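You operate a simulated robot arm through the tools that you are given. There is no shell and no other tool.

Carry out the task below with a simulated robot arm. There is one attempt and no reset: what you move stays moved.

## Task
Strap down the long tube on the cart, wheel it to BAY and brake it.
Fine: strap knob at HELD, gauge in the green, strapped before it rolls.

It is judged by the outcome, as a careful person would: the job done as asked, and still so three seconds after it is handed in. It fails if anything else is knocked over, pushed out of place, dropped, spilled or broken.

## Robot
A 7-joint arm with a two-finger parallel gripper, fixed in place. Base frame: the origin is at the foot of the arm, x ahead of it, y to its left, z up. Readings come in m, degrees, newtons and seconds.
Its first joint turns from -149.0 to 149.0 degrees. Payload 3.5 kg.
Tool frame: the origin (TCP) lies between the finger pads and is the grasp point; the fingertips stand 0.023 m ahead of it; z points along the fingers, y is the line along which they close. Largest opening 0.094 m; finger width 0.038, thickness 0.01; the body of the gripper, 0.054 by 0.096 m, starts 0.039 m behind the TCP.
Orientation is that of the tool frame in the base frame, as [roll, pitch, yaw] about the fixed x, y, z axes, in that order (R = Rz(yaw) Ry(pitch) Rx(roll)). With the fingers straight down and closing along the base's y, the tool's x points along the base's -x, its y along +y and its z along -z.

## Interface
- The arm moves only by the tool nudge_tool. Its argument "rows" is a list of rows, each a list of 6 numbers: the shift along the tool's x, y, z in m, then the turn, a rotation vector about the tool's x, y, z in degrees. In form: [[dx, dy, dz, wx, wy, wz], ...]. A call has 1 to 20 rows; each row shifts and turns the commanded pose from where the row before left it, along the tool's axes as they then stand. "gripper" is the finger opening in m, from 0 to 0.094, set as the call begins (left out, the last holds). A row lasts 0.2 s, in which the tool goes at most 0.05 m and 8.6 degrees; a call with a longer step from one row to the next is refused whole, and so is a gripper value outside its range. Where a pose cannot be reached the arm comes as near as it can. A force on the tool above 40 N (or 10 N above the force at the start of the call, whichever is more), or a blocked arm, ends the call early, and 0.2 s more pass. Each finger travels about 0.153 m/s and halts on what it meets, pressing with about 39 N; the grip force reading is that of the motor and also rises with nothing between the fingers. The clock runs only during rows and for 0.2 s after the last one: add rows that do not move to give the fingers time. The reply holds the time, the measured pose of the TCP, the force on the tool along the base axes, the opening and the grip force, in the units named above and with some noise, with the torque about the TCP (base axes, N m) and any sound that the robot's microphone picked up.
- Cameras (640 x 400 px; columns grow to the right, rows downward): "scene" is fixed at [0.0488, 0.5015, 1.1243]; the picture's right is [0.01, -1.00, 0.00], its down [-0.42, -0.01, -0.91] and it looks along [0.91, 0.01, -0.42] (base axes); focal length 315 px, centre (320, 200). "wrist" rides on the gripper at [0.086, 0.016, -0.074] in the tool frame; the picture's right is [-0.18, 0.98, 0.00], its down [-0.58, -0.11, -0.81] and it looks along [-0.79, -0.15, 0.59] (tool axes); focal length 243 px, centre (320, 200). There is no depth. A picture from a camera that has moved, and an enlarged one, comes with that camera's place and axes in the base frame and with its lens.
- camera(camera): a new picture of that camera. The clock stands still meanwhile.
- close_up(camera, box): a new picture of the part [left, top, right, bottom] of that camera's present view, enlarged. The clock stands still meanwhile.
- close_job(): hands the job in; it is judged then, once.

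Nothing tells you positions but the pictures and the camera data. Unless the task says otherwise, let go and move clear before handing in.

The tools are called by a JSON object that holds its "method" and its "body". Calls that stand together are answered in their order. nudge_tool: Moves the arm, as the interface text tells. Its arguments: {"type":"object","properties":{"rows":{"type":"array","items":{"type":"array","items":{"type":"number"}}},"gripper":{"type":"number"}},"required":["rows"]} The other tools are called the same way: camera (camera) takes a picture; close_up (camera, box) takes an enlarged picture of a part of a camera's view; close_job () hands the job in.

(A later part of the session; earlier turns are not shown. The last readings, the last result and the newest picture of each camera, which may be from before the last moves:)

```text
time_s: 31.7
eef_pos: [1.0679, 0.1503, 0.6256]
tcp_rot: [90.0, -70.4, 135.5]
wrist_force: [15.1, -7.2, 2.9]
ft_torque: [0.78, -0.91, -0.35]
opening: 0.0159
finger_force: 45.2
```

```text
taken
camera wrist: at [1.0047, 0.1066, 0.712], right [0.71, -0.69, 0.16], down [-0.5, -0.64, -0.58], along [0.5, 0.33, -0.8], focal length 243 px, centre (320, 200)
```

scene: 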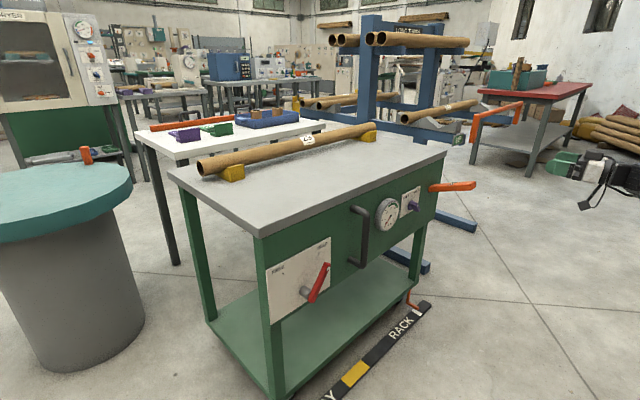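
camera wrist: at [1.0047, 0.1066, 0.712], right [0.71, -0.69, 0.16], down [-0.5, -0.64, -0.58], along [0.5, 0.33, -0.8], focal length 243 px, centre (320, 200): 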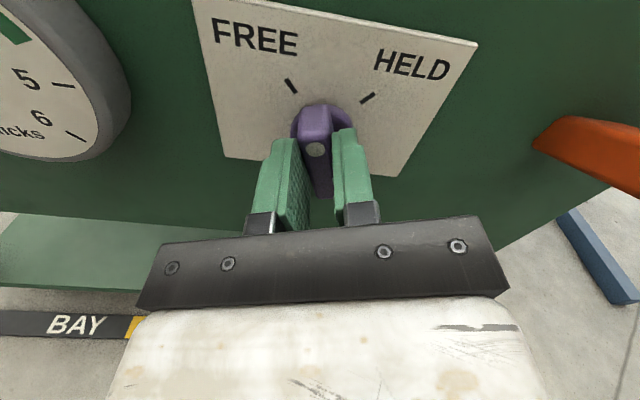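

The knob turns and follows. I'll keep turning with small centring corrections.

{"method": "nudge_tool", "body": {"rows": [[0, 0.002, 0, 0, 0, 5], [0, 0, 0, 0, 0, 5], [0, 0, 0, 0, 0, 5], [0, 0, 0, 0, 0, 5], [0, 0, 0, 0, 0, 0]]}}

{"method": "camera", "body": {"camera": "wrist"}}

```text
time_s: 32.9
eef_pos: [1.0677, 0.1481, 0.6251]
tcp_rot: [-94.6, -89.5, -39.9]
wrist_force: [8.7, -19.5, -3.2]
ft_torque: [0.51, -0.65, -0.79]
opening: 0.0161
finger_force: 45.2
```

```text
taken
camera wrist: at [1.0278, 0.084, 0.7119], right [0.7, -0.69, -0.19], down [-0.64, -0.5, -0.58], along [0.3, 0.53, -0.79], focal length 243 px, centre (320, 200)
```

wrist: 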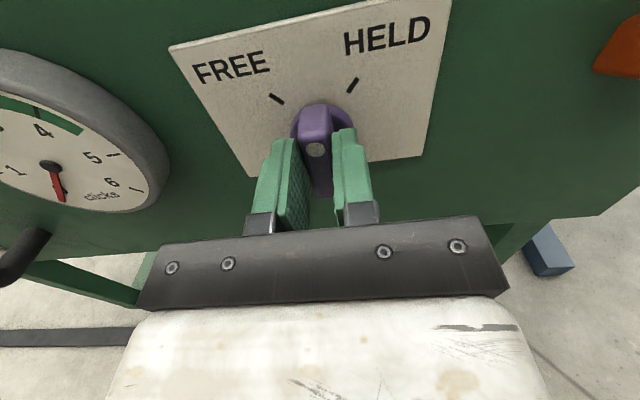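

A sideways load of about 20 N has built up, so the axis sits slightly further right than I have it. I'll ease over 3 mm and continue.

{"method": "nudge_tool", "body": {"rows": [[0, 0.003, 0, 0, 0, 0], [0, 0, 0, 0, 0, 0]]}}

```text
time_s: 33.5
eef_pos: [1.069, 0.1494, 0.6256]
tcp_rot: [-91.4, -89.8, -42.7]
wrist_force: [-7.9, -11.8, 1.4]
ft_torque: [-0.92, 0.88, -0.6]
opening: 0.016
finger_force: 44.9
```

{"method": "nudge_tool", "body": {"rows": [[0, 0, -0.001, 0, 0, 5], [0, 0, 0, 0, 0, 5], [0, 0, 0, 0, 0, 5], [0, 0, 0, 0, 0, 5], [0, 0, 0, 0, 0, 0]]}}

{"method": "camera", "body": {"camera": "wrist"}}

```text
time_s: 34.7
eef_pos: [1.0686, 0.1461, 0.6249]
tcp_rot: [-90.0, -69.8, -44.3]
wrist_force: [0.5, 1.8, -4.2]
ft_torque: [0.45, -0.47, -0.83]
opening: 0.0157
finger_force: 44.9
```

```text
taken
camera wrist: at [1.05, 0.0626, 0.7007], right [0.61, -0.6, -0.51], down [-0.78, -0.37, -0.51], along [0.12, 0.71, -0.69], focal length 243 px, centre (320, 200)
```

wrist: 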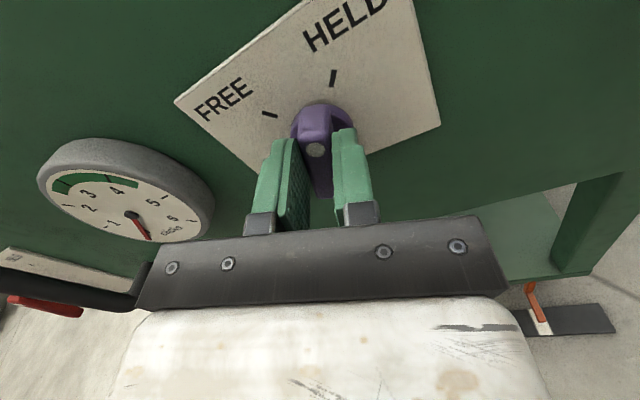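

{"method": "nudge_tool", "body": {"rows": [[0, 0, 0, 0, 0, 5], [0, 0, 0, 0, 0, 5], [0, 0, 0, 0, 0, 5], [0, 0, 0, 0, 0, 4], [0, 0, 0, 0, 0, 0]]}}

{"method": "camera", "body": {"camera": "wrist"}}

```text
time_s: 35.9
eef_pos: [1.0706, 0.1475, 0.6253]
tcp_rot: [-90.1, -50.7, -44.2]
wrist_force: [14.5, 3.0, -9.2]
ft_torque: [0.09, -0.14, -0.96]
opening: 0.0159
finger_force: 45.4
```

```text
taken
camera wrist: at [1.0668, 0.046, 0.681], right [0.46, -0.45, -0.77], down [-0.89, -0.26, -0.38], along [-0.03, 0.85, -0.52], focal length 243 px, centre (320, 200)
```

wrist: 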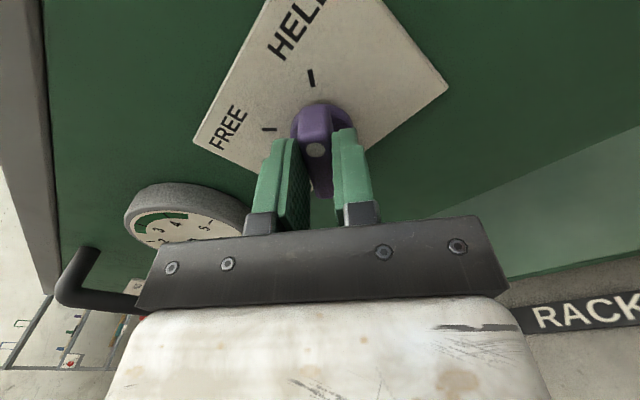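

The HELD tick now lines up with the bar exactly as the FREE tick did at the start. I'll release, back off and check.

{"method": "nudge_tool", "body": {"gripper": 0.06, "rows": [[0, 0, 0, 0, 0, 0], [0, 0, 0, 0, 0, 0], [0, 0, 0, 0, 0, 0], [0, 0, -0.03, 0, 0, 0], [0, 0, -0.04, 0, 0, 0], [0, 0, -0.04, 0, 0, 0], [0, 0, -0.04, 0, 0, 0], [0, 0, 0, 0, 0, 0]]}}

{"method": "camera", "body": {"camera": "wrist"}}

{"method": "close_up", "body": {"camera": "scene", "box": [340, 150, 480, 240]}}

```text
time_s: 37.7
eef_pos: [0.9655, 0.0425, 0.6259]
tcp_rot: [-90.0, -50.7, -44.3]
wrist_force: [-0.2, -0.1, -0.1]
ft_torque: [0.0, 0.0, -0.01]
opening: 0.0602
finger_force: 0.0
```

```text
taken
camera wrist: at [0.9606, -0.0577, 0.6824], right [0.46, -0.45, -0.76], down [-0.89, -0.26, -0.38], along [-0.03, 0.85, -0.52], focal length 243 px, centre (320, 200)
```

wrist: 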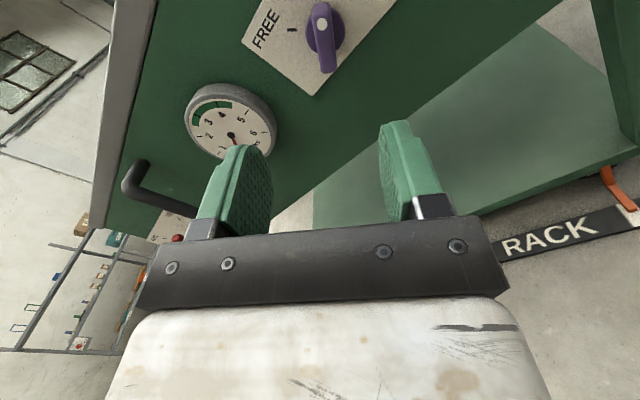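

```text
4.44 times, centred on (410, 195) of scene
camera zoom: at [0.0488, 0.5015, 1.1243], right [0.01, -1.0, 0.0], down [-0.42, -0.01, -0.91], along [0.91, 0.01, -0.42], focal length 1399 px, centre (-80, 222)
```

zoom: 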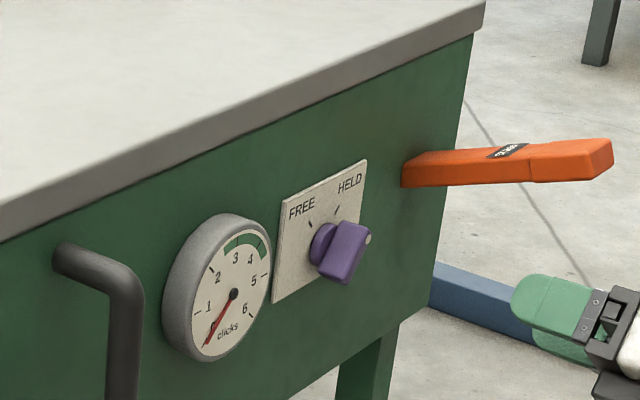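

The knob holds at HELD. I'll back off, roll the fingers vertical again and return to the STRAP lever.

{"method": "nudge_tool", "body": {"gripper": 0.09, "rows": [[0, 0, -0.035, 0, 0, 0], [0, 0, -0.035, 0, 0, 0], [0, 0, 0, 0, 0, -8.2], [0, 0, 0, 0, 0, -8.2], [0, 0, 0, 0, 0, -8.2], [0, 0, 0, 0, 0, -8.2], [0, 0, 0, 0, 0, -8.2], [0, 0, 0, 0, 0, -8.2], [0, 0, 0, 0, 0, -8.2], [0, 0, 0, 0, 0, -8.2], [0, 0, 0, 0, 0, -8.2], [0, 0, 0, 0, 0, -8.2], [0, 0, 0, 0, 0, -8.2], [0, 0, 0, 0, 0, -8.2], [0, 0, 0, 0, 0, -8.2], [0, 0, 0, 0, 0, -8.2], [0, 0, 0, 0, 0, -8.2], [0, 0, 0, 0, 0, -6.5], [0, 0, 0, 0, 0, 0]]}}

```text
time_s: 41.7
eef_pos: [0.9165, -0.0105, 0.626]
tcp_rot: [90.0, 0.3, 135.8]
wrist_force: [1.0, 0.5, 0.7]
ft_torque: [-0.03, 0.0, 0.01]
opening: 0.0899
finger_force: 0.0
```

{"method": "nudge_tool", "body": {"rows": [[-0.037, 0.0185, 0, 0, 0, 0], [-0.037, 0.0185, 0, 0, 0, 0], [-0.037, 0.0185, 0, 0, 0, 0], [-0.038, 0.0185, 0, 0, 0, 0], [0, 0, 0.032, 0, 0, 0], [0, 0, 0.032, 0, 0, 0], [0, 0, 0.032, 0, 0, 0], [0, 0, 0.03, 0, 0, 0], [0, 0, 0, 0, 0, 0]]}}

{"method": "camera", "body": {"camera": "wrist"}}

{"method": "close_up", "body": {"camera": "scene", "box": [380, 130, 540, 230]}}

```text
time_s: 43.7
eef_pos: [1.1118, -0.0229, 0.7022]
tcp_rot: [90.0, 0.1, 135.9]
wrist_force: [-0.4, -1.0, 0.2]
ft_torque: [0.03, -0.02, 0.01]
opening: 0.09
finger_force: 0.1
```

```text
taken
camera wrist: at [0.9973, -0.0159, 0.7176], right [0.13, -0.13, 0.98], down [-0.15, -0.98, -0.11], along [0.98, -0.13, -0.15], focal length 243 px, centre (320, 200)
```

wrist: 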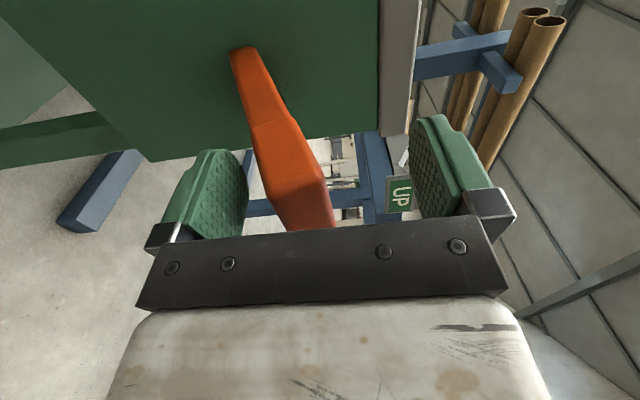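

```text
4.00 times, centred on (460, 180) of scene
camera zoom: at [0.0488, 0.5015, 1.1243], right [0.01, -1.0, 0.0], down [-0.42, -0.01, -0.91], along [0.91, 0.01, -0.42], focal length 1259 px, centre (-240, 280)
```

zoom: 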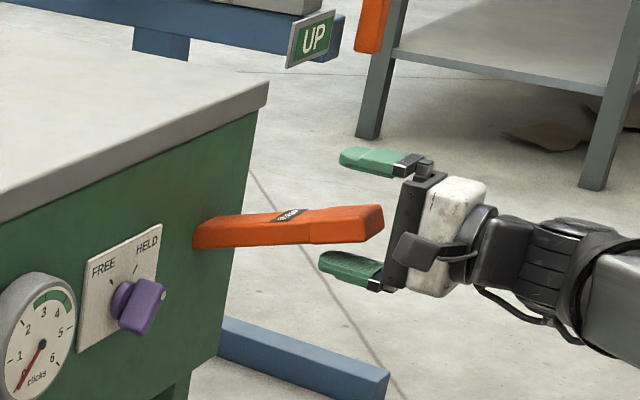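

Back in position around the lever. Now one full stroke down with the knob at HELD.

{"method": "nudge_tool", "body": {"gripper": 0.055, "rows": [[0, 0, 0, 0, 0, 0], [0, -0.012, 0, 0, 0, 0], [0, -0.012, 0, 0, 0, 0], [0, -0.012, 0, 0, 0, 0], [0, -0.012, 0, 0, 0, 0], [0, -0.012, 0, 0, 0, 0], [0, -0.012, 0, 0, 0, 0], [0, -0.012, 0, 0, 0, 0], [0, -0.012, 0, 0, 0, 0], [0, -0.012, 0, 0, 0, 0], [0, 0, 0, 0, 0, 0]]}}

{"method": "close_up", "body": {"camera": "scene", "box": [360, 150, 500, 240]}}

```text
time_s: 46.1
eef_pos: [1.1101, -0.0227, 0.5937]
tcp_rot: [90.0, 0.2, 135.8]
wrist_force: [0.1, 1.4, 8.7]
ft_torque: [0.11, -0.14, 0.02]
opening: 0.0587
finger_force: 4.5
```

```text
4.44 times, centred on (430, 195) of scene
camera zoom: at [0.0488, 0.5015, 1.1243], right [0.01, -1.0, 0.0], down [-0.42, -0.01, -0.91], along [0.91, 0.01, -0.42], focal length 1399 px, centre (-169, 222)
```

zoom: 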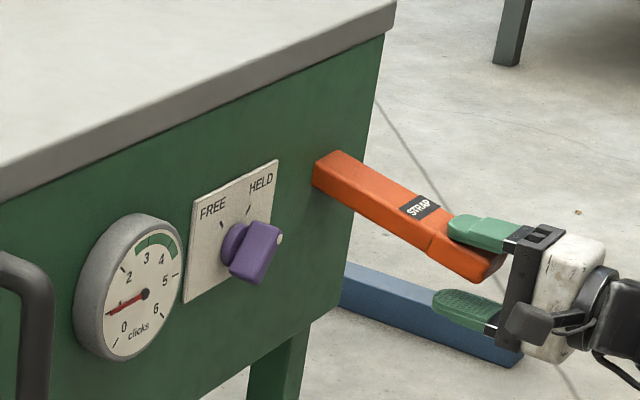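

The gauge moved to about 1. I'll return the lever up and see that it holds.

{"method": "nudge_tool", "body": {"rows": [[0, 0.012, 0, 0, 0, 0], [0, 0.012, 0, 0, 0, 0], [0, 0.012, 0, 0, 0, 0], [0, 0.012, 0, 0, 0, 0], [0, 0.012, 0, 0, 0, 0], [0, 0.012, 0, 0, 0, 0], [0, 0.012, 0, 0, 0, 0], [0, 0.012, 0, 0, 0, 0], [0, 0.008, 0, 0, 0, 0], [0, 0, 0, 0, 0, 0]]}}

{"method": "close_up", "body": {"camera": "scene", "box": [360, 150, 500, 240]}}

```text
time_s: 48.3
eef_pos: [1.1097, -0.0221, 0.695]
tcp_rot: [90.0, 0.2, 135.9]
wrist_force: [-0.8, 0.8, 0.7]
ft_torque: [0.0, 0.0, -0.02]
opening: 0.0551
finger_force: 0.0
```

```text
4.44 times, centred on (430, 195) of scene
camera zoom: at [0.0488, 0.5015, 1.1243], right [0.01, -1.0, 0.0], down [-0.42, -0.01, -0.91], along [0.91, 0.01, -0.42], focal length 1399 px, centre (-169, 222)
```

zoom: 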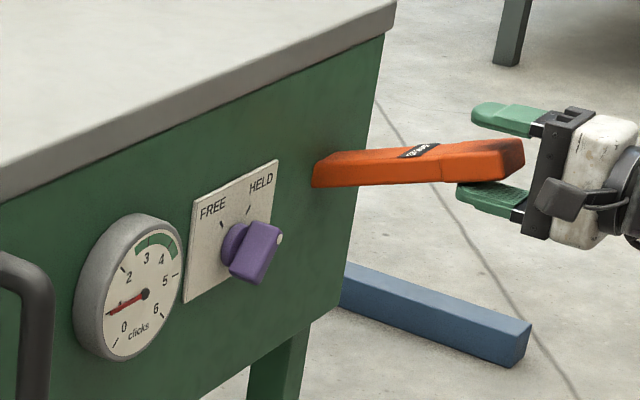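

It holds at 1. Second stroke, down and up.

{"method": "nudge_tool", "body": {"rows": [[0, -0.0115, 0, 0, 0, 0], [0, -0.0115, 0, 0, 0, 0], [0, -0.0115, 0, 0, 0, 0], [0, -0.0115, 0, 0, 0, 0], [0, -0.0115, 0, 0, 0, 0], [0, -0.0115, 0, 0, 0, 0], [0, -0.0115, 0, 0, 0, 0], [0, -0.0115, 0, 0, 0, 0], [0, -0.0085, 0, 0, 0, 0], [0, 0, 0, 0, 0, 0], [0, 0.0115, 0, 0, 0, 0], [0, 0.0115, 0, 0, 0, 0], [0, 0.0115, 0, 0, 0, 0], [0, 0.0115, 0, 0, 0, 0], [0, 0.0115, 0, 0, 0, 0], [0, 0.0115, 0, 0, 0, 0], [0, 0.0115, 0, 0, 0, 0], [0, 0.0115, 0, 0, 0, 0], [0, 0.0085, 0, 0, 0, 0], [0, 0, 0, 0, 0, 0]]}}

{"method": "close_up", "body": {"camera": "scene", "box": [360, 150, 500, 240]}}

```text
time_s: 52.5
eef_pos: [1.1102, -0.0233, 0.6967]
tcp_rot: [90.0, 0.2, 135.8]
wrist_force: [0.1, -0.2, -0.4]
ft_torque: [0.0, 0.08, 0.02]
opening: 0.0552
finger_force: 0.5
```

```text
4.44 times, centred on (430, 195) of scene
camera zoom: at [0.0488, 0.5015, 1.1243], right [0.01, -1.0, 0.0], down [-0.42, -0.01, -0.91], along [0.91, 0.01, -0.42], focal length 1399 px, centre (-169, 222)
```

zoom: 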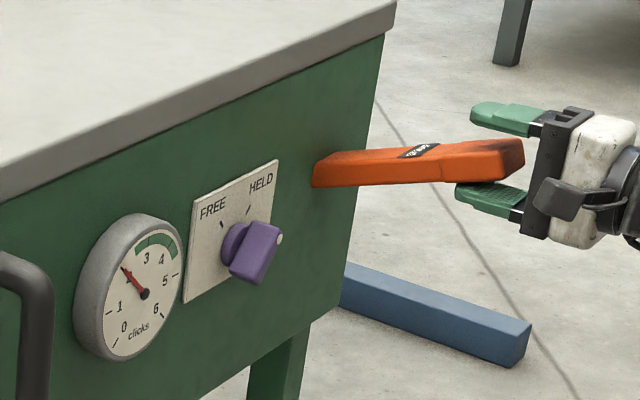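

The gauge reads 2. Third stroke.

{"method": "nudge_tool", "body": {"rows": [[0, -0.0115, 0, 0, 0, 0], [0, -0.0115, 0, 0, 0, 0], [0, -0.0115, 0, 0, 0, 0], [0, -0.0115, 0, 0, 0, 0], [0, -0.0115, 0, 0, 0, 0], [0, -0.0115, 0, 0, 0, 0], [0, -0.0115, 0, 0, 0, 0], [0, -0.0115, 0, 0, 0, 0], [0, -0.0095, 0, 0, 0, 0], [0, 0, 0, 0, 0, 0], [0, 0.0115, 0, 0, 0, 0], [0, 0.0115, 0, 0, 0, 0], [0, 0.0115, 0, 0, 0, 0], [0, 0.0115, 0, 0, 0, 0], [0, 0.0115, 0, 0, 0, 0], [0, 0.0115, 0, 0, 0, 0], [0, 0.0115, 0, 0, 0, 0], [0, 0.0115, 0, 0, 0, 0], [0, 0.0095, 0, 0, 0, 0], [0, 0, 0, 0, 0, 0]]}}

{"method": "close_up", "body": {"camera": "scene", "box": [370, 180, 430, 235]}}

{"method": "camera", "body": {"camera": "scene"}}

```text
time_s: 56.7
eef_pos: [1.11, -0.0233, 0.6957]
tcp_rot: [89.9, 0.2, 135.6]
wrist_force: [-0.1, 0.3, 0.6]
ft_torque: [0.02, 0.01, -0.02]
opening: 0.055
finger_force: 0.0
```

```text
7.27 times, centred on (400, 208) of scene
camera zoom: at [0.0488, 0.5015, 1.1243], right [0.01, -1.0, 0.0], down [-0.42, -0.01, -0.91], along [0.91, 0.01, -0.42], focal length 2289 px, centre (-262, 146)
```

zoom: 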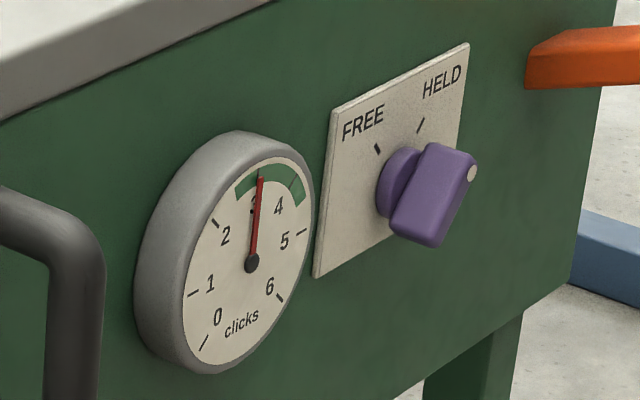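

```text
taken
```

scene: 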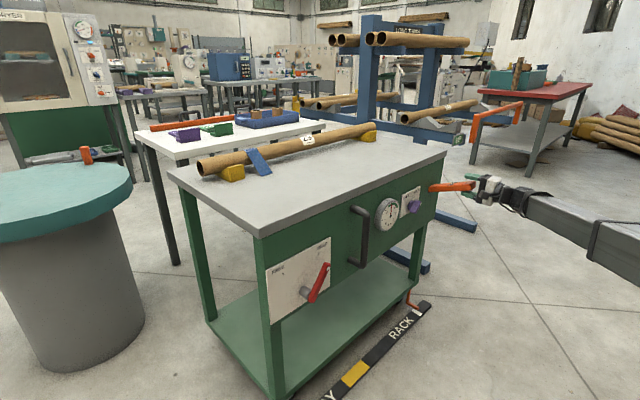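

The gauge reads 3, inside the green, and a blue strap has appeared over the tube. I'll look at it closely, then back off the lever toward the brake crank.

{"method": "close_up", "body": {"camera": "scene", "box": [180, 110, 400, 200]}}

{"method": "nudge_tool", "body": {"gripper": 0.08, "rows": [[0, 0, -0.02, 0, 0, 0], [0, 0, -0.04, 0, 0, 0], [0, 0, -0.04, 0, 0, 0], [0, 0, -0.04, 0, 0, 0], [0, 0, -0.04, 0, 0, 0], [0, 0, -0.04, 0, 0, 0], [0, 0, 0, 0, 0, 0]]}}

{"method": "close_up", "body": {"camera": "scene", "box": [260, 170, 500, 320]}}

```text
2.91 times, centred on (290, 155) of scene
camera zoom: at [0.0488, 0.5015, 1.1243], right [0.01, -1.0, 0.0], down [-0.42, -0.01, -0.91], along [0.91, 0.01, -0.42], focal length 916 px, centre (407, 331)
```

zoom: 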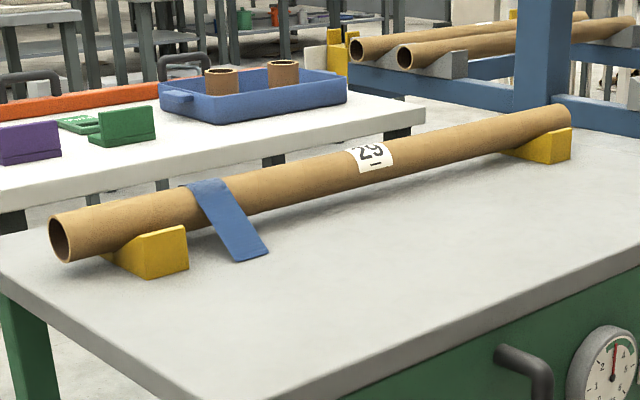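

```text
time_s: 58.3
eef_pos: [0.9577, -0.1835, 0.6969]
tcp_rot: [90.0, 0.3, 135.8]
wrist_force: [0.0, 0.2, 0.6]
ft_torque: [0.03, 0.01, -0.01]
opening: 0.0799
finger_force: 0.0
```

```text
2.67 times, centred on (380, 245) of scene
camera zoom: at [0.0488, 0.5015, 1.1243], right [0.01, -1.0, 0.0], down [-0.42, -0.01, -0.91], along [0.91, 0.01, -0.42], focal length 839 px, centre (160, 80)
```

zoom: 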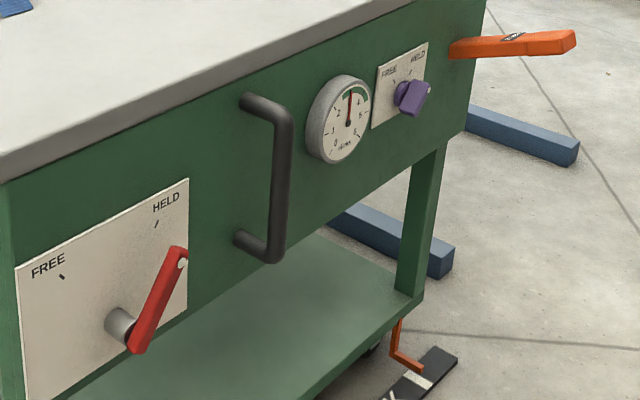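

Strapped: knob at HELD, gauge in the green, strap over the tube. Now I travel left past the panel to the red brake crank, staying well clear of the handle.

{"method": "nudge_tool", "body": {"rows": [[0.0453, -0.008, 0.008, 0, 0, 0], [0.0453, -0.008, 0.008, 0, 0, 0], [0.0453, -0.008, 0.008, 0, 0, 0], [0.0453, -0.008, 0.008, 0, 0, 0], [0.0453, -0.008, 0.008, 0, 0, 0], [0.0453, -0.008, 0.008, 0, 0, 0], [0.0453, -0.008, 0.008, 0, 0, 0], [0.0453, -0.008, 0.008, 0, 0, 0], [0.0453, -0.008, 0.008, 0, 0, 0], [0.0453, -0.008, 0.008, 0, 0, 0], [0.0453, -0.008, 0.008, 0, 0, 0], [0.0453, -0.008, 0.008, 0, 0, 0], [0.0453, -0.008, 0.008, 0, 0, 0], [0.0453, -0.008, 0.008, 0, 0, 0], [0.0453, -0.008, 0.008, 0, 0, 0], [0, 0, 0, 0, 0, 0]]}}

{"method": "camera", "body": {"camera": "scene"}}

```text
time_s: 61.7
eef_pos: [0.5534, 0.378, 0.5722]
tcp_rot: [89.9, 0.3, 135.6]
wrist_force: [-0.2, -0.4, 0.1]
ft_torque: [-0.01, 0.02, 0.01]
opening: 0.08
finger_force: 0.0
```

```text
taken
```

scene: 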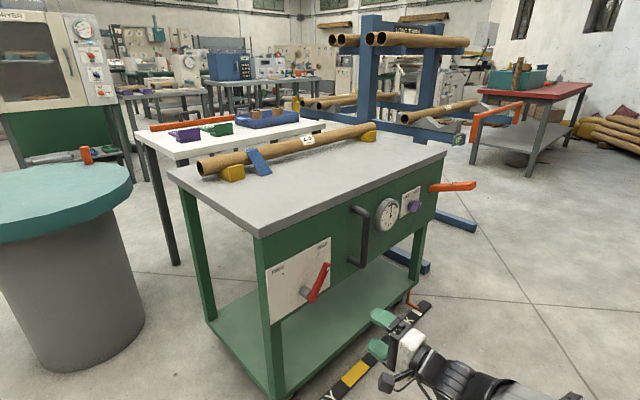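

In place in front of the crank area. Now I roll to match the crank arm's direction and look.

{"method": "nudge_tool", "body": {"rows": [[0, 0, 0, 0, 0, 8.1], [0, 0, 0, 0, 0, 8.1], [0, 0, 0, 0, 0, 8.1], [0, 0, 0, 0, 0, 8.1], [0, 0, 0, 0, 0, 8.1], [0, 0, 0, 0, 0, 8.1], [0, 0, 0, 0, 0, 8.1], [0, 0, 0, 0, 0, 8.1], [0, 0, 0, 0, 0, 8.1], [0, 0, 0, 0, 0, 8.1], [0, 0, 0, 0, 0, 8.1], [0, 0, 0, 0, 0, 8.1], [0, 0, 0, 0, 0, 8.1], [0, 0, 0, 0, 0, 8.1], [0, 0, 0, 0, 0, 8.1], [0, 0, 0, 0, 0, 8.1], [0, 0, 0, 0, 0, 0]]}}

{"method": "camera", "body": {"camera": "wrist"}}

{"method": "close_up", "body": {"camera": "wrist", "box": [160, 0, 480, 100]}}

{"method": "close_up", "body": {"camera": "scene", "box": [250, 220, 450, 345]}}

```text
time_s: 65.3
eef_pos: [0.5548, 0.3767, 0.5727]
tcp_rot: [-90.0, -50.5, -44.2]
wrist_force: [0.6, -0.3, -0.1]
ft_torque: [-0.04, 0.0, -0.01]
opening: 0.08
finger_force: 0.0
```

```text
taken
camera wrist: at [0.55, 0.2771, 0.6294], right [0.46, -0.45, -0.77], down [-0.89, -0.26, -0.38], along [-0.03, 0.86, -0.52], focal length 243 px, centre (320, 200)
```

wrist: 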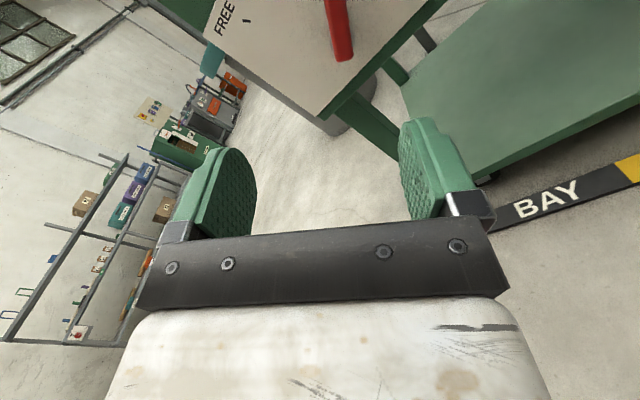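

```text
2.00 times, centred on (320, 50) of wrist
camera zoom: at [0.55, 0.2771, 0.6294], right [0.46, -0.45, -0.77], down [-0.89, -0.26, -0.38], along [-0.03, 0.86, -0.52], focal length 485 px, centre (320, 500)
```

zoom: 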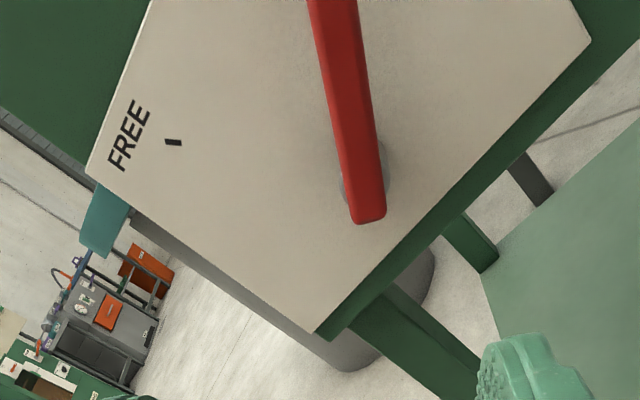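

```text
3.20 times, centred on (350, 282) of scene
camera zoom: at [0.0488, 0.5015, 1.1243], right [0.01, -1.0, 0.0], down [-0.42, -0.01, -0.91], along [0.91, 0.01, -0.42], focal length 1007 px, centre (224, -64)
```

zoom: 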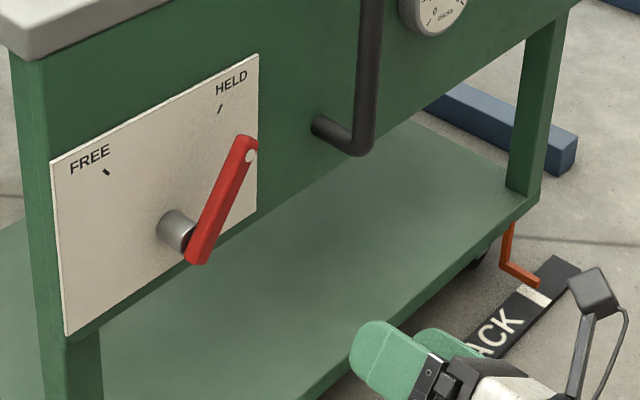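

The crank arm points at the HELD tick, with its pivot near (0.70, 0.53, 0.545) and the arm's front face about 0.2 m ahead of my TCP. I'll centre on the pivot, roll slightly to match the arm, and approach partway.

{"method": "nudge_tool", "body": {"gripper": 0.06, "rows": [[0, 0, 0, 0, 0, -6], [-0.0224, 0.0151, 0, 0, 0, 0], [0, 0, 0.03, 0, 0, 0], [0, 0, 0.03, 0, 0, 0], [0, 0, 0.03, 0, 0, 0], [0, 0, 0.03, 0, 0, 0], [0, 0, 0, 0, 0, 0]]}}

{"method": "camera", "body": {"camera": "wrist"}}

{"method": "close_up", "body": {"camera": "scene", "box": [250, 220, 410, 320]}}

```text
time_s: 66.9
eef_pos: [0.6383, 0.4652, 0.5464]
tcp_rot: [-90.0, -56.5, -44.3]
wrist_force: [-0.1, 0.1, -0.3]
ft_torque: [-0.02, -0.02, 0.03]
opening: 0.0599
finger_force: 0.1
```

```text
taken
camera wrist: at [0.63, 0.3682, 0.6105], right [0.52, -0.5, -0.69], down [-0.86, -0.29, -0.43], along [0.01, 0.81, -0.58], focal length 243 px, centre (320, 200)
```

wrist: 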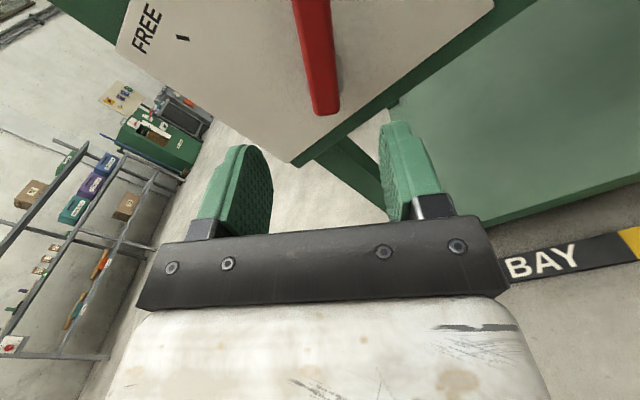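

```text
4.00 times, centred on (330, 270) of scene
camera zoom: at [0.0488, 0.5015, 1.1243], right [0.01, -1.0, 0.0], down [-0.42, -0.01, -0.91], along [0.91, 0.01, -0.42], focal length 1259 px, centre (280, -80)
```

zoom: 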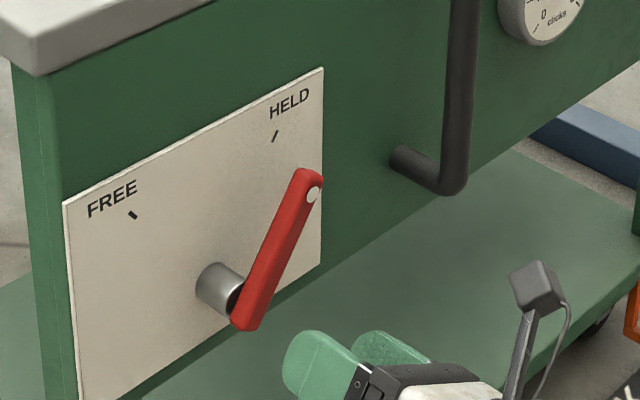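

Aligned with the arm. I'll advance the rest of the way and close on it near the pivot.

{"method": "nudge_tool", "body": {"rows": [[0, 0, 0.02, 0, 0, 0], [0, 0, 0.02, 0, 0, 0], [0, 0, 0.015, 0, 0, 0], [0, 0, 0.01, 0, 0, 0], [0, 0, 0, 0, 0, 0]]}}

{"method": "camera", "body": {"camera": "wrist"}}

{"method": "close_up", "body": {"camera": "scene", "box": [250, 220, 410, 320]}}

```text
time_s: 68.1
eef_pos: [0.6834, 0.5101, 0.5467]
tcp_rot: [-90.0, -56.6, -44.3]
wrist_force: [-0.1, 0.1, -0.2]
ft_torque: [-0.02, -0.01, 0.02]
opening: 0.0598
finger_force: 0.1
```

```text
taken
camera wrist: at [0.6744, 0.4143, 0.61], right [0.52, -0.5, -0.69], down [-0.86, -0.29, -0.43], along [0.01, 0.81, -0.58], focal length 243 px, centre (320, 200)
```

wrist: 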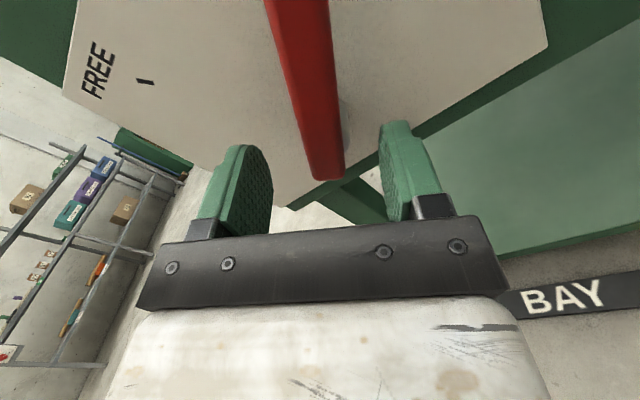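

```text
4.00 times, centred on (330, 270) of scene
camera zoom: at [0.0488, 0.5015, 1.1243], right [0.01, -1.0, 0.0], down [-0.42, -0.01, -0.91], along [0.91, 0.01, -0.42], focal length 1259 px, centre (280, -80)
```

zoom: 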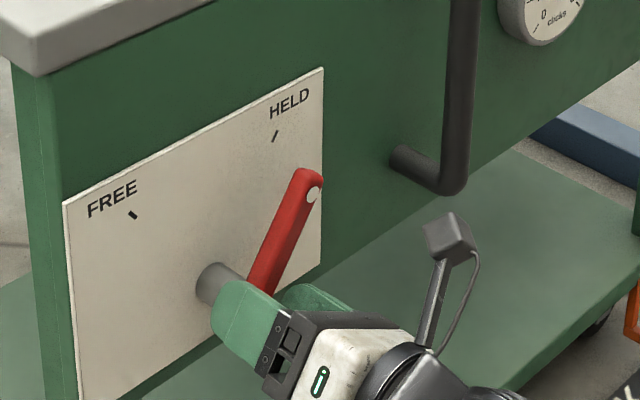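

{"method": "nudge_tool", "body": {"rows": [[0, 0, 0.006, 0, 0, 0], [0, 0, 0, 0, 0, 0]]}}

{"method": "nudge_tool", "body": {"gripper": 0.01, "rows": [[0, 0, 0, 0, 0, 0], [0, 0, 0, 0, 0, 0], [0, 0, 0, 0, 0, 0]]}}

{"method": "camera", "body": {"camera": "wrist"}}

{"method": "close_up", "body": {"camera": "scene", "box": [250, 220, 410, 320]}}

```text
time_s: 68.7
eef_pos: [0.6883, 0.515, 0.5471]
tcp_rot: [-89.9, -56.6, -44.4]
wrist_force: [0.2, 0.0, -0.2]
ft_torque: [0.0, 0.0, 0.02]
opening: 0.0602
finger_force: 0.0
```

```text
time_s: 69.5
eef_pos: [0.6888, 0.5137, 0.5467]
tcp_rot: [-90.3, -56.6, -44.2]
wrist_force: [15.9, -18.4, -12.3]
ft_torque: [-0.11, 0.03, -1.0]
opening: 0.0201
finger_force: 45.0
```

```text
taken
camera wrist: at [0.6801, 0.4175, 0.6093], right [0.51, -0.5, -0.7], down [-0.86, -0.29, -0.42], along [0.01, 0.81, -0.58], focal length 243 px, centre (320, 200)
```

wrist: 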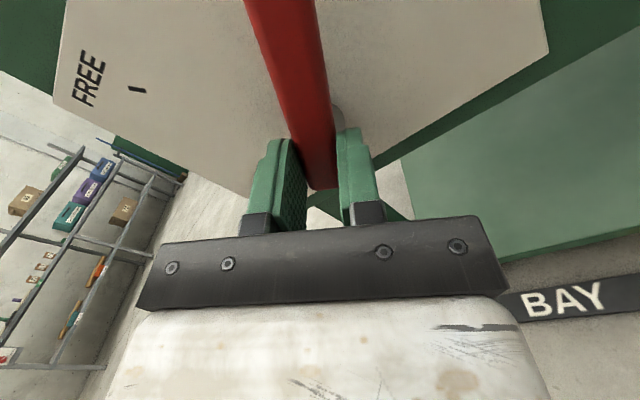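

```text
4.00 times, centred on (330, 270) of scene
camera zoom: at [0.0488, 0.5015, 1.1243], right [0.01, -1.0, 0.0], down [-0.42, -0.01, -0.91], along [0.91, 0.01, -0.42], focal length 1259 px, centre (280, -80)
```

zoom: 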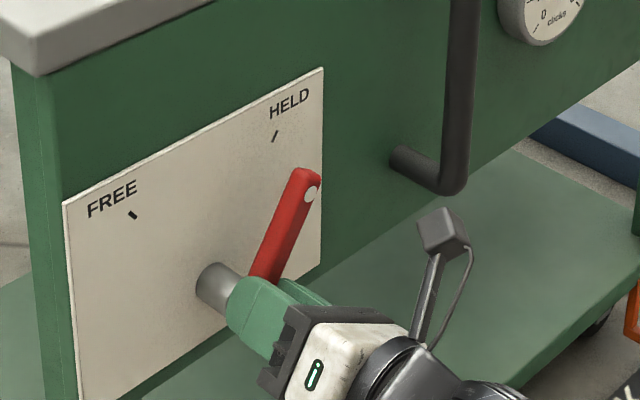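

Gripped at 20 mm. There is a sideways load of 27 N, so I'll shift a few millimetres to relieve it before turning.

{"method": "nudge_tool", "body": {"rows": [[0, 0.0035, 0, 0, 0, 0], [0, 0, 0, 0, 0, 0]]}}

```text
time_s: 70.1
eef_pos: [0.6889, 0.5127, 0.5459]
tcp_rot: [-89.9, -56.8, -44.2]
wrist_force: [6.4, 4.4, 2.2]
ft_torque: [-0.98, 1.13, 0.24]
opening: 0.0199
finger_force: 45.1
```

Load relieved. Turning counter-clockwise toward FREE in small steps.

{"method": "nudge_tool", "body": {"rows": [[0, 0, 0, 0, 0, -4], [0, 0, 0, 0, 0, -4], [0, 0, 0, 0, 0, -4], [0, 0, 0, 0, 0, -4], [0, 0, 0, 0, 0, 0]]}}

{"method": "camera", "body": {"camera": "wrist"}}

{"method": "close_up", "body": {"camera": "scene", "box": [250, 220, 410, 320]}}

```text
time_s: 71.4
eef_pos: [0.6879, 0.5152, 0.5483]
tcp_rot: [-89.2, -72.9, -44.7]
wrist_force: [-10.2, 11.8, 0.7]
ft_torque: [-0.11, 0.41, -0.33]
opening: 0.02
finger_force: 45.5
stopped in row 5: the force on the tool passed its limit at 41 N (the readings are from after the stop); the commanded pose is now the measured one
```

```text
taken
camera wrist: at [0.6648, 0.4321, 0.6241], right [0.64, -0.61, -0.47], down [-0.76, -0.39, -0.53], along [0.14, 0.69, -0.71], focal length 243 px, centre (320, 200)
```

wrist: 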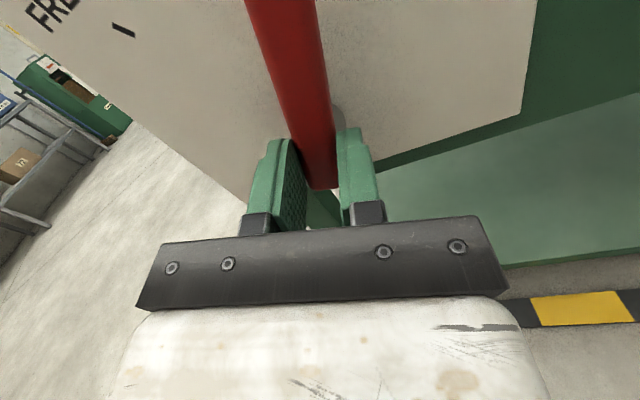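

```text
4.00 times, centred on (330, 270) of scene
camera zoom: at [0.0488, 0.5015, 1.1243], right [0.01, -1.0, 0.0], down [-0.42, -0.01, -0.91], along [0.91, 0.01, -0.42], focal length 1259 px, centre (280, -80)
```

zoom: 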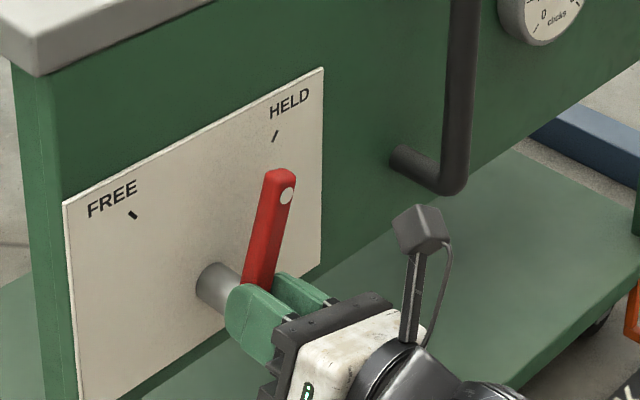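

The crank turned 16°, then side load tripped the limit. The true pivot is a little off from my grip point, so I'll relax and read where it settles.

{"method": "nudge_tool", "body": {"rows": [[-0.0008, -0.0025, 0, 0, 0, 0], [0, 0, 0, 0, 0, 0]]}}

```text
time_s: 72.0
eef_pos: [0.6875, 0.5152, 0.5468]
tcp_rot: [-89.1, -72.7, -45.1]
wrist_force: [5.2, 3.8, 13.3]
ft_torque: [-0.86, 0.82, -0.17]
opening: 0.0198
finger_force: 44.9
```

The data suggest the pivot is about 13 mm further down the arm than my grip. I'll continue turning while orbiting about that pivot.

{"method": "nudge_tool", "body": {"rows": [[0.0019, -0.0006, 0, 0, 0, 0], [0.0001, -0.00095, 0, 0, 0, -4], [0.0001, -0.00095, 0, 0, 0, -4], [0.0001, -0.00095, 0, 0, 0, -4], [0.0001, -0.00095, 0, 0, 0, -4], [0, 0, 0, 0, 0, 0]]}}

```text
time_s: 73.4
eef_pos: [0.6841, 0.517, 0.5471]
tcp_rot: [-96.5, -88.8, -37.8]
wrist_force: [-8.3, -10.7, -28.8]
ft_torque: [-0.29, 0.23, -0.66]
opening: 0.0197
finger_force: 44.7
```

{"method": "nudge_tool", "body": {"rows": [[-0.0035, 0, -0.001, 0, 0, 0], [0, 0, 0, 0, 0, 0]]}}

{"method": "camera", "body": {"camera": "wrist"}}

{"method": "close_up", "body": {"camera": "scene", "box": [250, 220, 410, 320]}}

```text
time_s: 74.0
eef_pos: [0.6836, 0.5176, 0.5472]
tcp_rot: [-76.4, -88.6, -57.6]
wrist_force: [3.2, -5.3, -0.6]
ft_torque: [-1.05, 1.02, -0.7]
opening: 0.02
finger_force: 44.9
```

```text
taken
camera wrist: at [0.6445, 0.4519, 0.6328], right [0.7, -0.68, -0.21], down [-0.65, -0.49, -0.58], along [0.29, 0.54, -0.79], focal length 243 px, centre (320, 200)
```

wrist: 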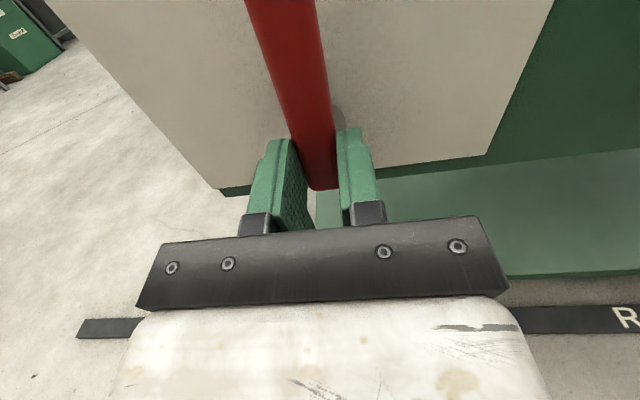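

```text
4.00 times, centred on (330, 270) of scene
camera zoom: at [0.0488, 0.5015, 1.1243], right [0.01, -1.0, 0.0], down [-0.42, -0.01, -0.91], along [0.91, 0.01, -0.42], focal length 1259 px, centre (280, -80)
```

zoom: 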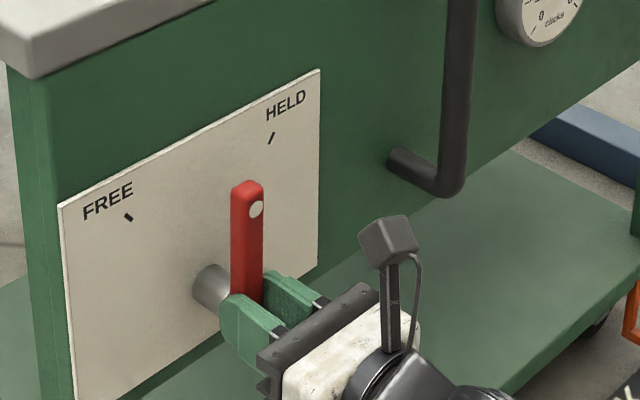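

The whole panel has shifted a few millimetres toward BAY, so the brake is already easing off and the cart rolls freely. That's fine since it is strapped. I'll keep turning to FREE.

{"method": "nudge_tool", "body": {"rows": [[0, 0, 0, 0, 0, -4], [0, 0, 0, 0, 0, -4], [0, 0, 0, 0, 0, -4], [0, 0, 0, 0, 0, -4], [0, 0, 0, 0, 0, 0]]}}

{"method": "close_up", "body": {"camera": "scene", "box": [250, 220, 410, 320]}}

```text
time_s: 75.2
eef_pos: [0.684, 0.5188, 0.5474]
tcp_rot: [88.3, -75.1, 137.7]
wrist_force: [12.6, 19.2, 20.9]
ft_torque: [0.23, -0.31, -0.54]
opening: 0.02
finger_force: 44.7
```

```text
4.00 times, centred on (330, 270) of scene
camera zoom: at [0.0488, 0.5015, 1.1243], right [0.01, -1.0, 0.0], down [-0.42, -0.01, -0.91], along [0.91, 0.01, -0.42], focal length 1259 px, centre (280, -80)
```

zoom: 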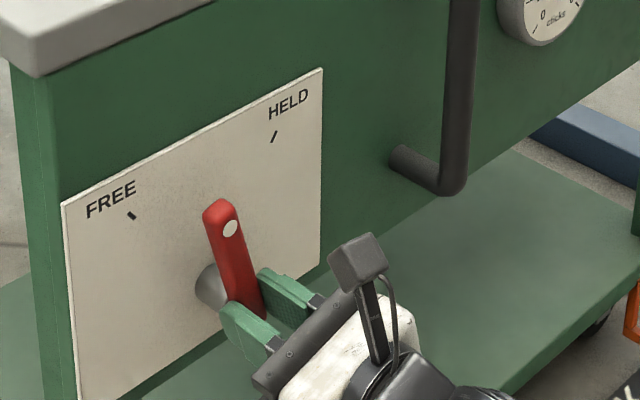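

{"method": "nudge_tool", "body": {"rows": [[0.002, 0.0006, 0.001, 0, 0, 0], [0, 0, 0, 0, 0, 0]]}}

```text
time_s: 75.8
eef_pos: [0.6833, 0.5179, 0.5467]
tcp_rot: [89.7, -75.2, 136.2]
wrist_force: [-3.8, 3.7, -1.0]
ft_torque: [1.09, -1.13, -0.08]
opening: 0.02
finger_force: 44.7
```

{"method": "nudge_tool", "body": {"rows": [[0, 0, 0, 0, 0, -4], [0, 0, 0, 0, 0, -4], [0, 0, 0, 0, 0, -4], [0, 0, 0, 0, 0, 0]]}}

{"method": "close_up", "body": {"camera": "scene", "box": [250, 220, 410, 320]}}

{"method": "camera", "body": {"camera": "wrist"}}

```text
time_s: 76.8
eef_pos: [0.6851, 0.5173, 0.5463]
tcp_rot: [90.1, -63.2, 135.8]
wrist_force: [-12.3, 6.1, -19.2]
ft_torque: [-0.91, 0.97, -0.89]
opening: 0.0201
finger_force: 45.5
```

```text
4.00 times, centred on (330, 270) of scene
camera zoom: at [0.0488, 0.5015, 1.1243], right [0.01, -1.0, 0.0], down [-0.42, -0.01, -0.91], along [0.91, 0.01, -0.42], focal length 1259 px, centre (280, -80)
```

zoom: 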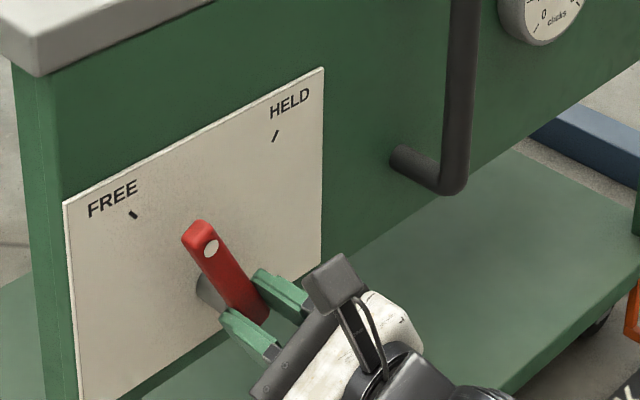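

```text
taken
camera wrist: at [0.614, 0.4817, 0.6307], right [0.69, -0.67, 0.28], down [-0.44, -0.69, -0.57], along [0.57, 0.27, -0.77], focal length 243 px, centre (320, 200)
```

wrist: 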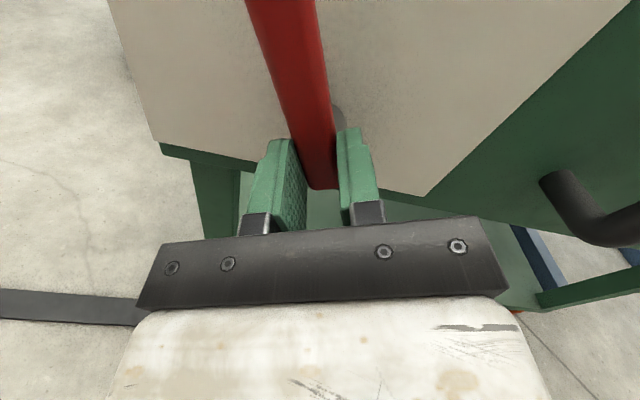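

{"method": "nudge_tool", "body": {"rows": [[-0.0015, -0.0028, 0, 0, 0, 0], [0, 0, 0, 0, 0, -4], [0, 0, 0, 0, 0, -4], [0, 0, 0, 0, 0, -3], [0, 0, 0, 0, 0, 0]]}}

{"method": "close_up", "body": {"camera": "scene", "box": [250, 220, 410, 320]}}

{"method": "close_up", "body": {"camera": "wrist", "box": [160, 0, 480, 100]}}

```text
time_s: 78.0
eef_pos: [0.6825, 0.5195, 0.546]
tcp_rot: [89.4, -52.4, 136.4]
wrist_force: [3.5, -3.2, 6.1]
ft_torque: [1.51, 1.4, -0.65]
opening: 0.0213
finger_force: 45.0
```

```text
4.00 times, centred on (330, 270) of scene
camera zoom: at [0.0488, 0.5015, 1.1243], right [0.01, -1.0, 0.0], down [-0.42, -0.01, -0.91], along [0.91, 0.01, -0.42], focal length 1259 px, centre (280, -80)
```

zoom: 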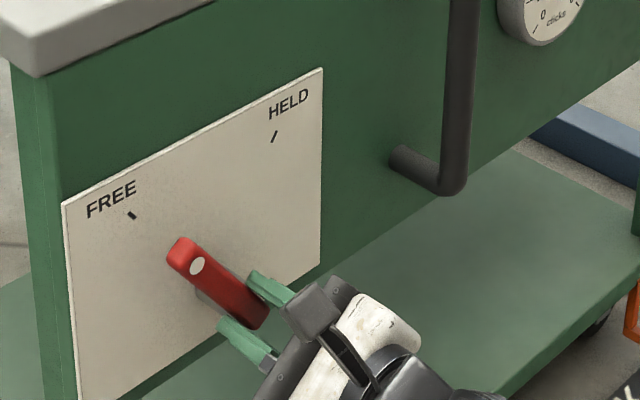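

```text
2.00 times, centred on (320, 50) of wrist
camera zoom: at [0.6011, 0.4934, 0.6237], right [0.64, -0.62, 0.45], down [-0.36, -0.76, -0.53], along [0.68, 0.17, -0.71], focal length 485 px, centre (320, 500)
```

zoom: 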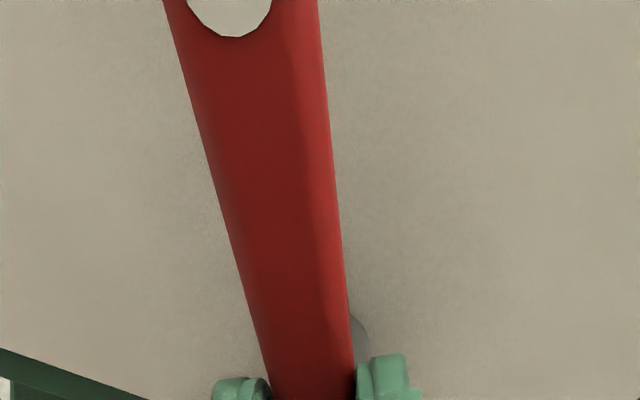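

Torque about the crank axis jumped to about 2 N·m, so it seems to have met its FREE stop. I'll release, back away and check.

{"method": "nudge_tool", "body": {"gripper": 0.06, "rows": [[0, 0, 0, 0, 0, 0], [0, 0, 0, 0, 0, 0], [0, 0, 0, 0, 0, 0], [0, 0, -0.03, 0, 0, 0], [0, 0, -0.04, 0, 0, 0], [0, 0, -0.04, 0, 0, 0], [0, 0, 0, 0, 0, 0]]}}

{"method": "close_up", "body": {"camera": "scene", "box": [250, 220, 410, 320]}}

{"method": "camera", "body": {"camera": "scene"}}

{"method": "close_up", "body": {"camera": "wrist", "box": [160, 0, 480, 100]}}

{"method": "close_up", "body": {"camera": "scene", "box": [380, 270, 440, 330]}}

```text
time_s: 79.6
eef_pos: [0.6059, 0.4377, 0.5484]
tcp_rot: [89.6, -52.2, 136.3]
wrist_force: [0.0, 0.0, 0.5]
ft_torque: [-0.01, -0.01, 0.01]
opening: 0.0598
finger_force: 0.0
```

```text
4.00 times, centred on (330, 270) of scene
camera zoom: at [0.0488, 0.5015, 1.1243], right [0.01, -1.0, 0.0], down [-0.42, -0.01, -0.91], along [0.91, 0.01, -0.42], focal length 1259 px, centre (280, -80)
```

zoom: 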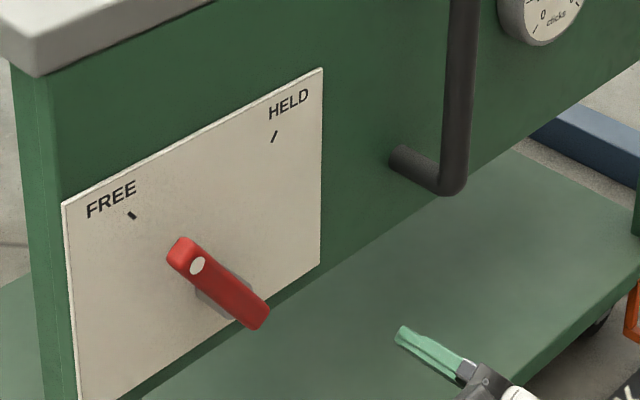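

```text
taken
```

scene: 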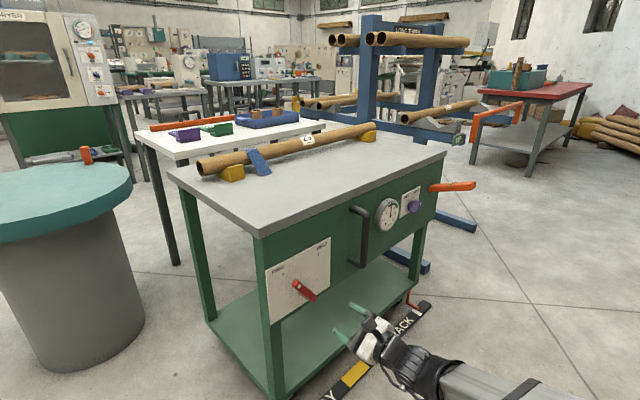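

```text
2.00 times, centred on (320, 50) of wrist
camera zoom: at [0.5252, 0.4115, 0.6259], right [0.64, -0.62, 0.46], down [-0.36, -0.77, -0.53], along [0.68, 0.17, -0.71], focal length 485 px, centre (320, 500)
```

zoom: 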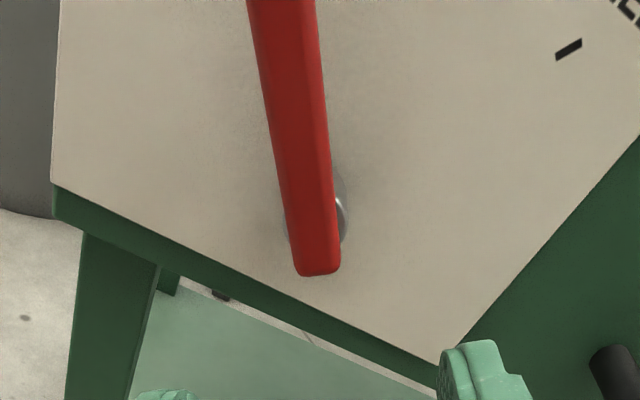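

```text
6.67 times, centred on (410, 300) of scene
camera zoom: at [0.0488, 0.5015, 1.1243], right [0.01, -1.0, 0.0], down [-0.42, -0.01, -0.91], along [0.91, 0.01, -0.42], focal length 2098 px, centre (-280, -467)
```

zoom: 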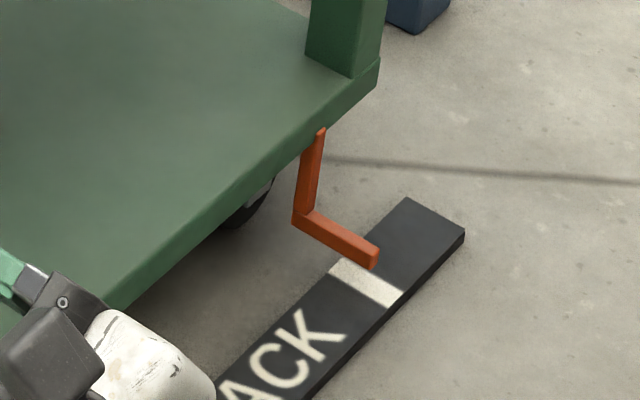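

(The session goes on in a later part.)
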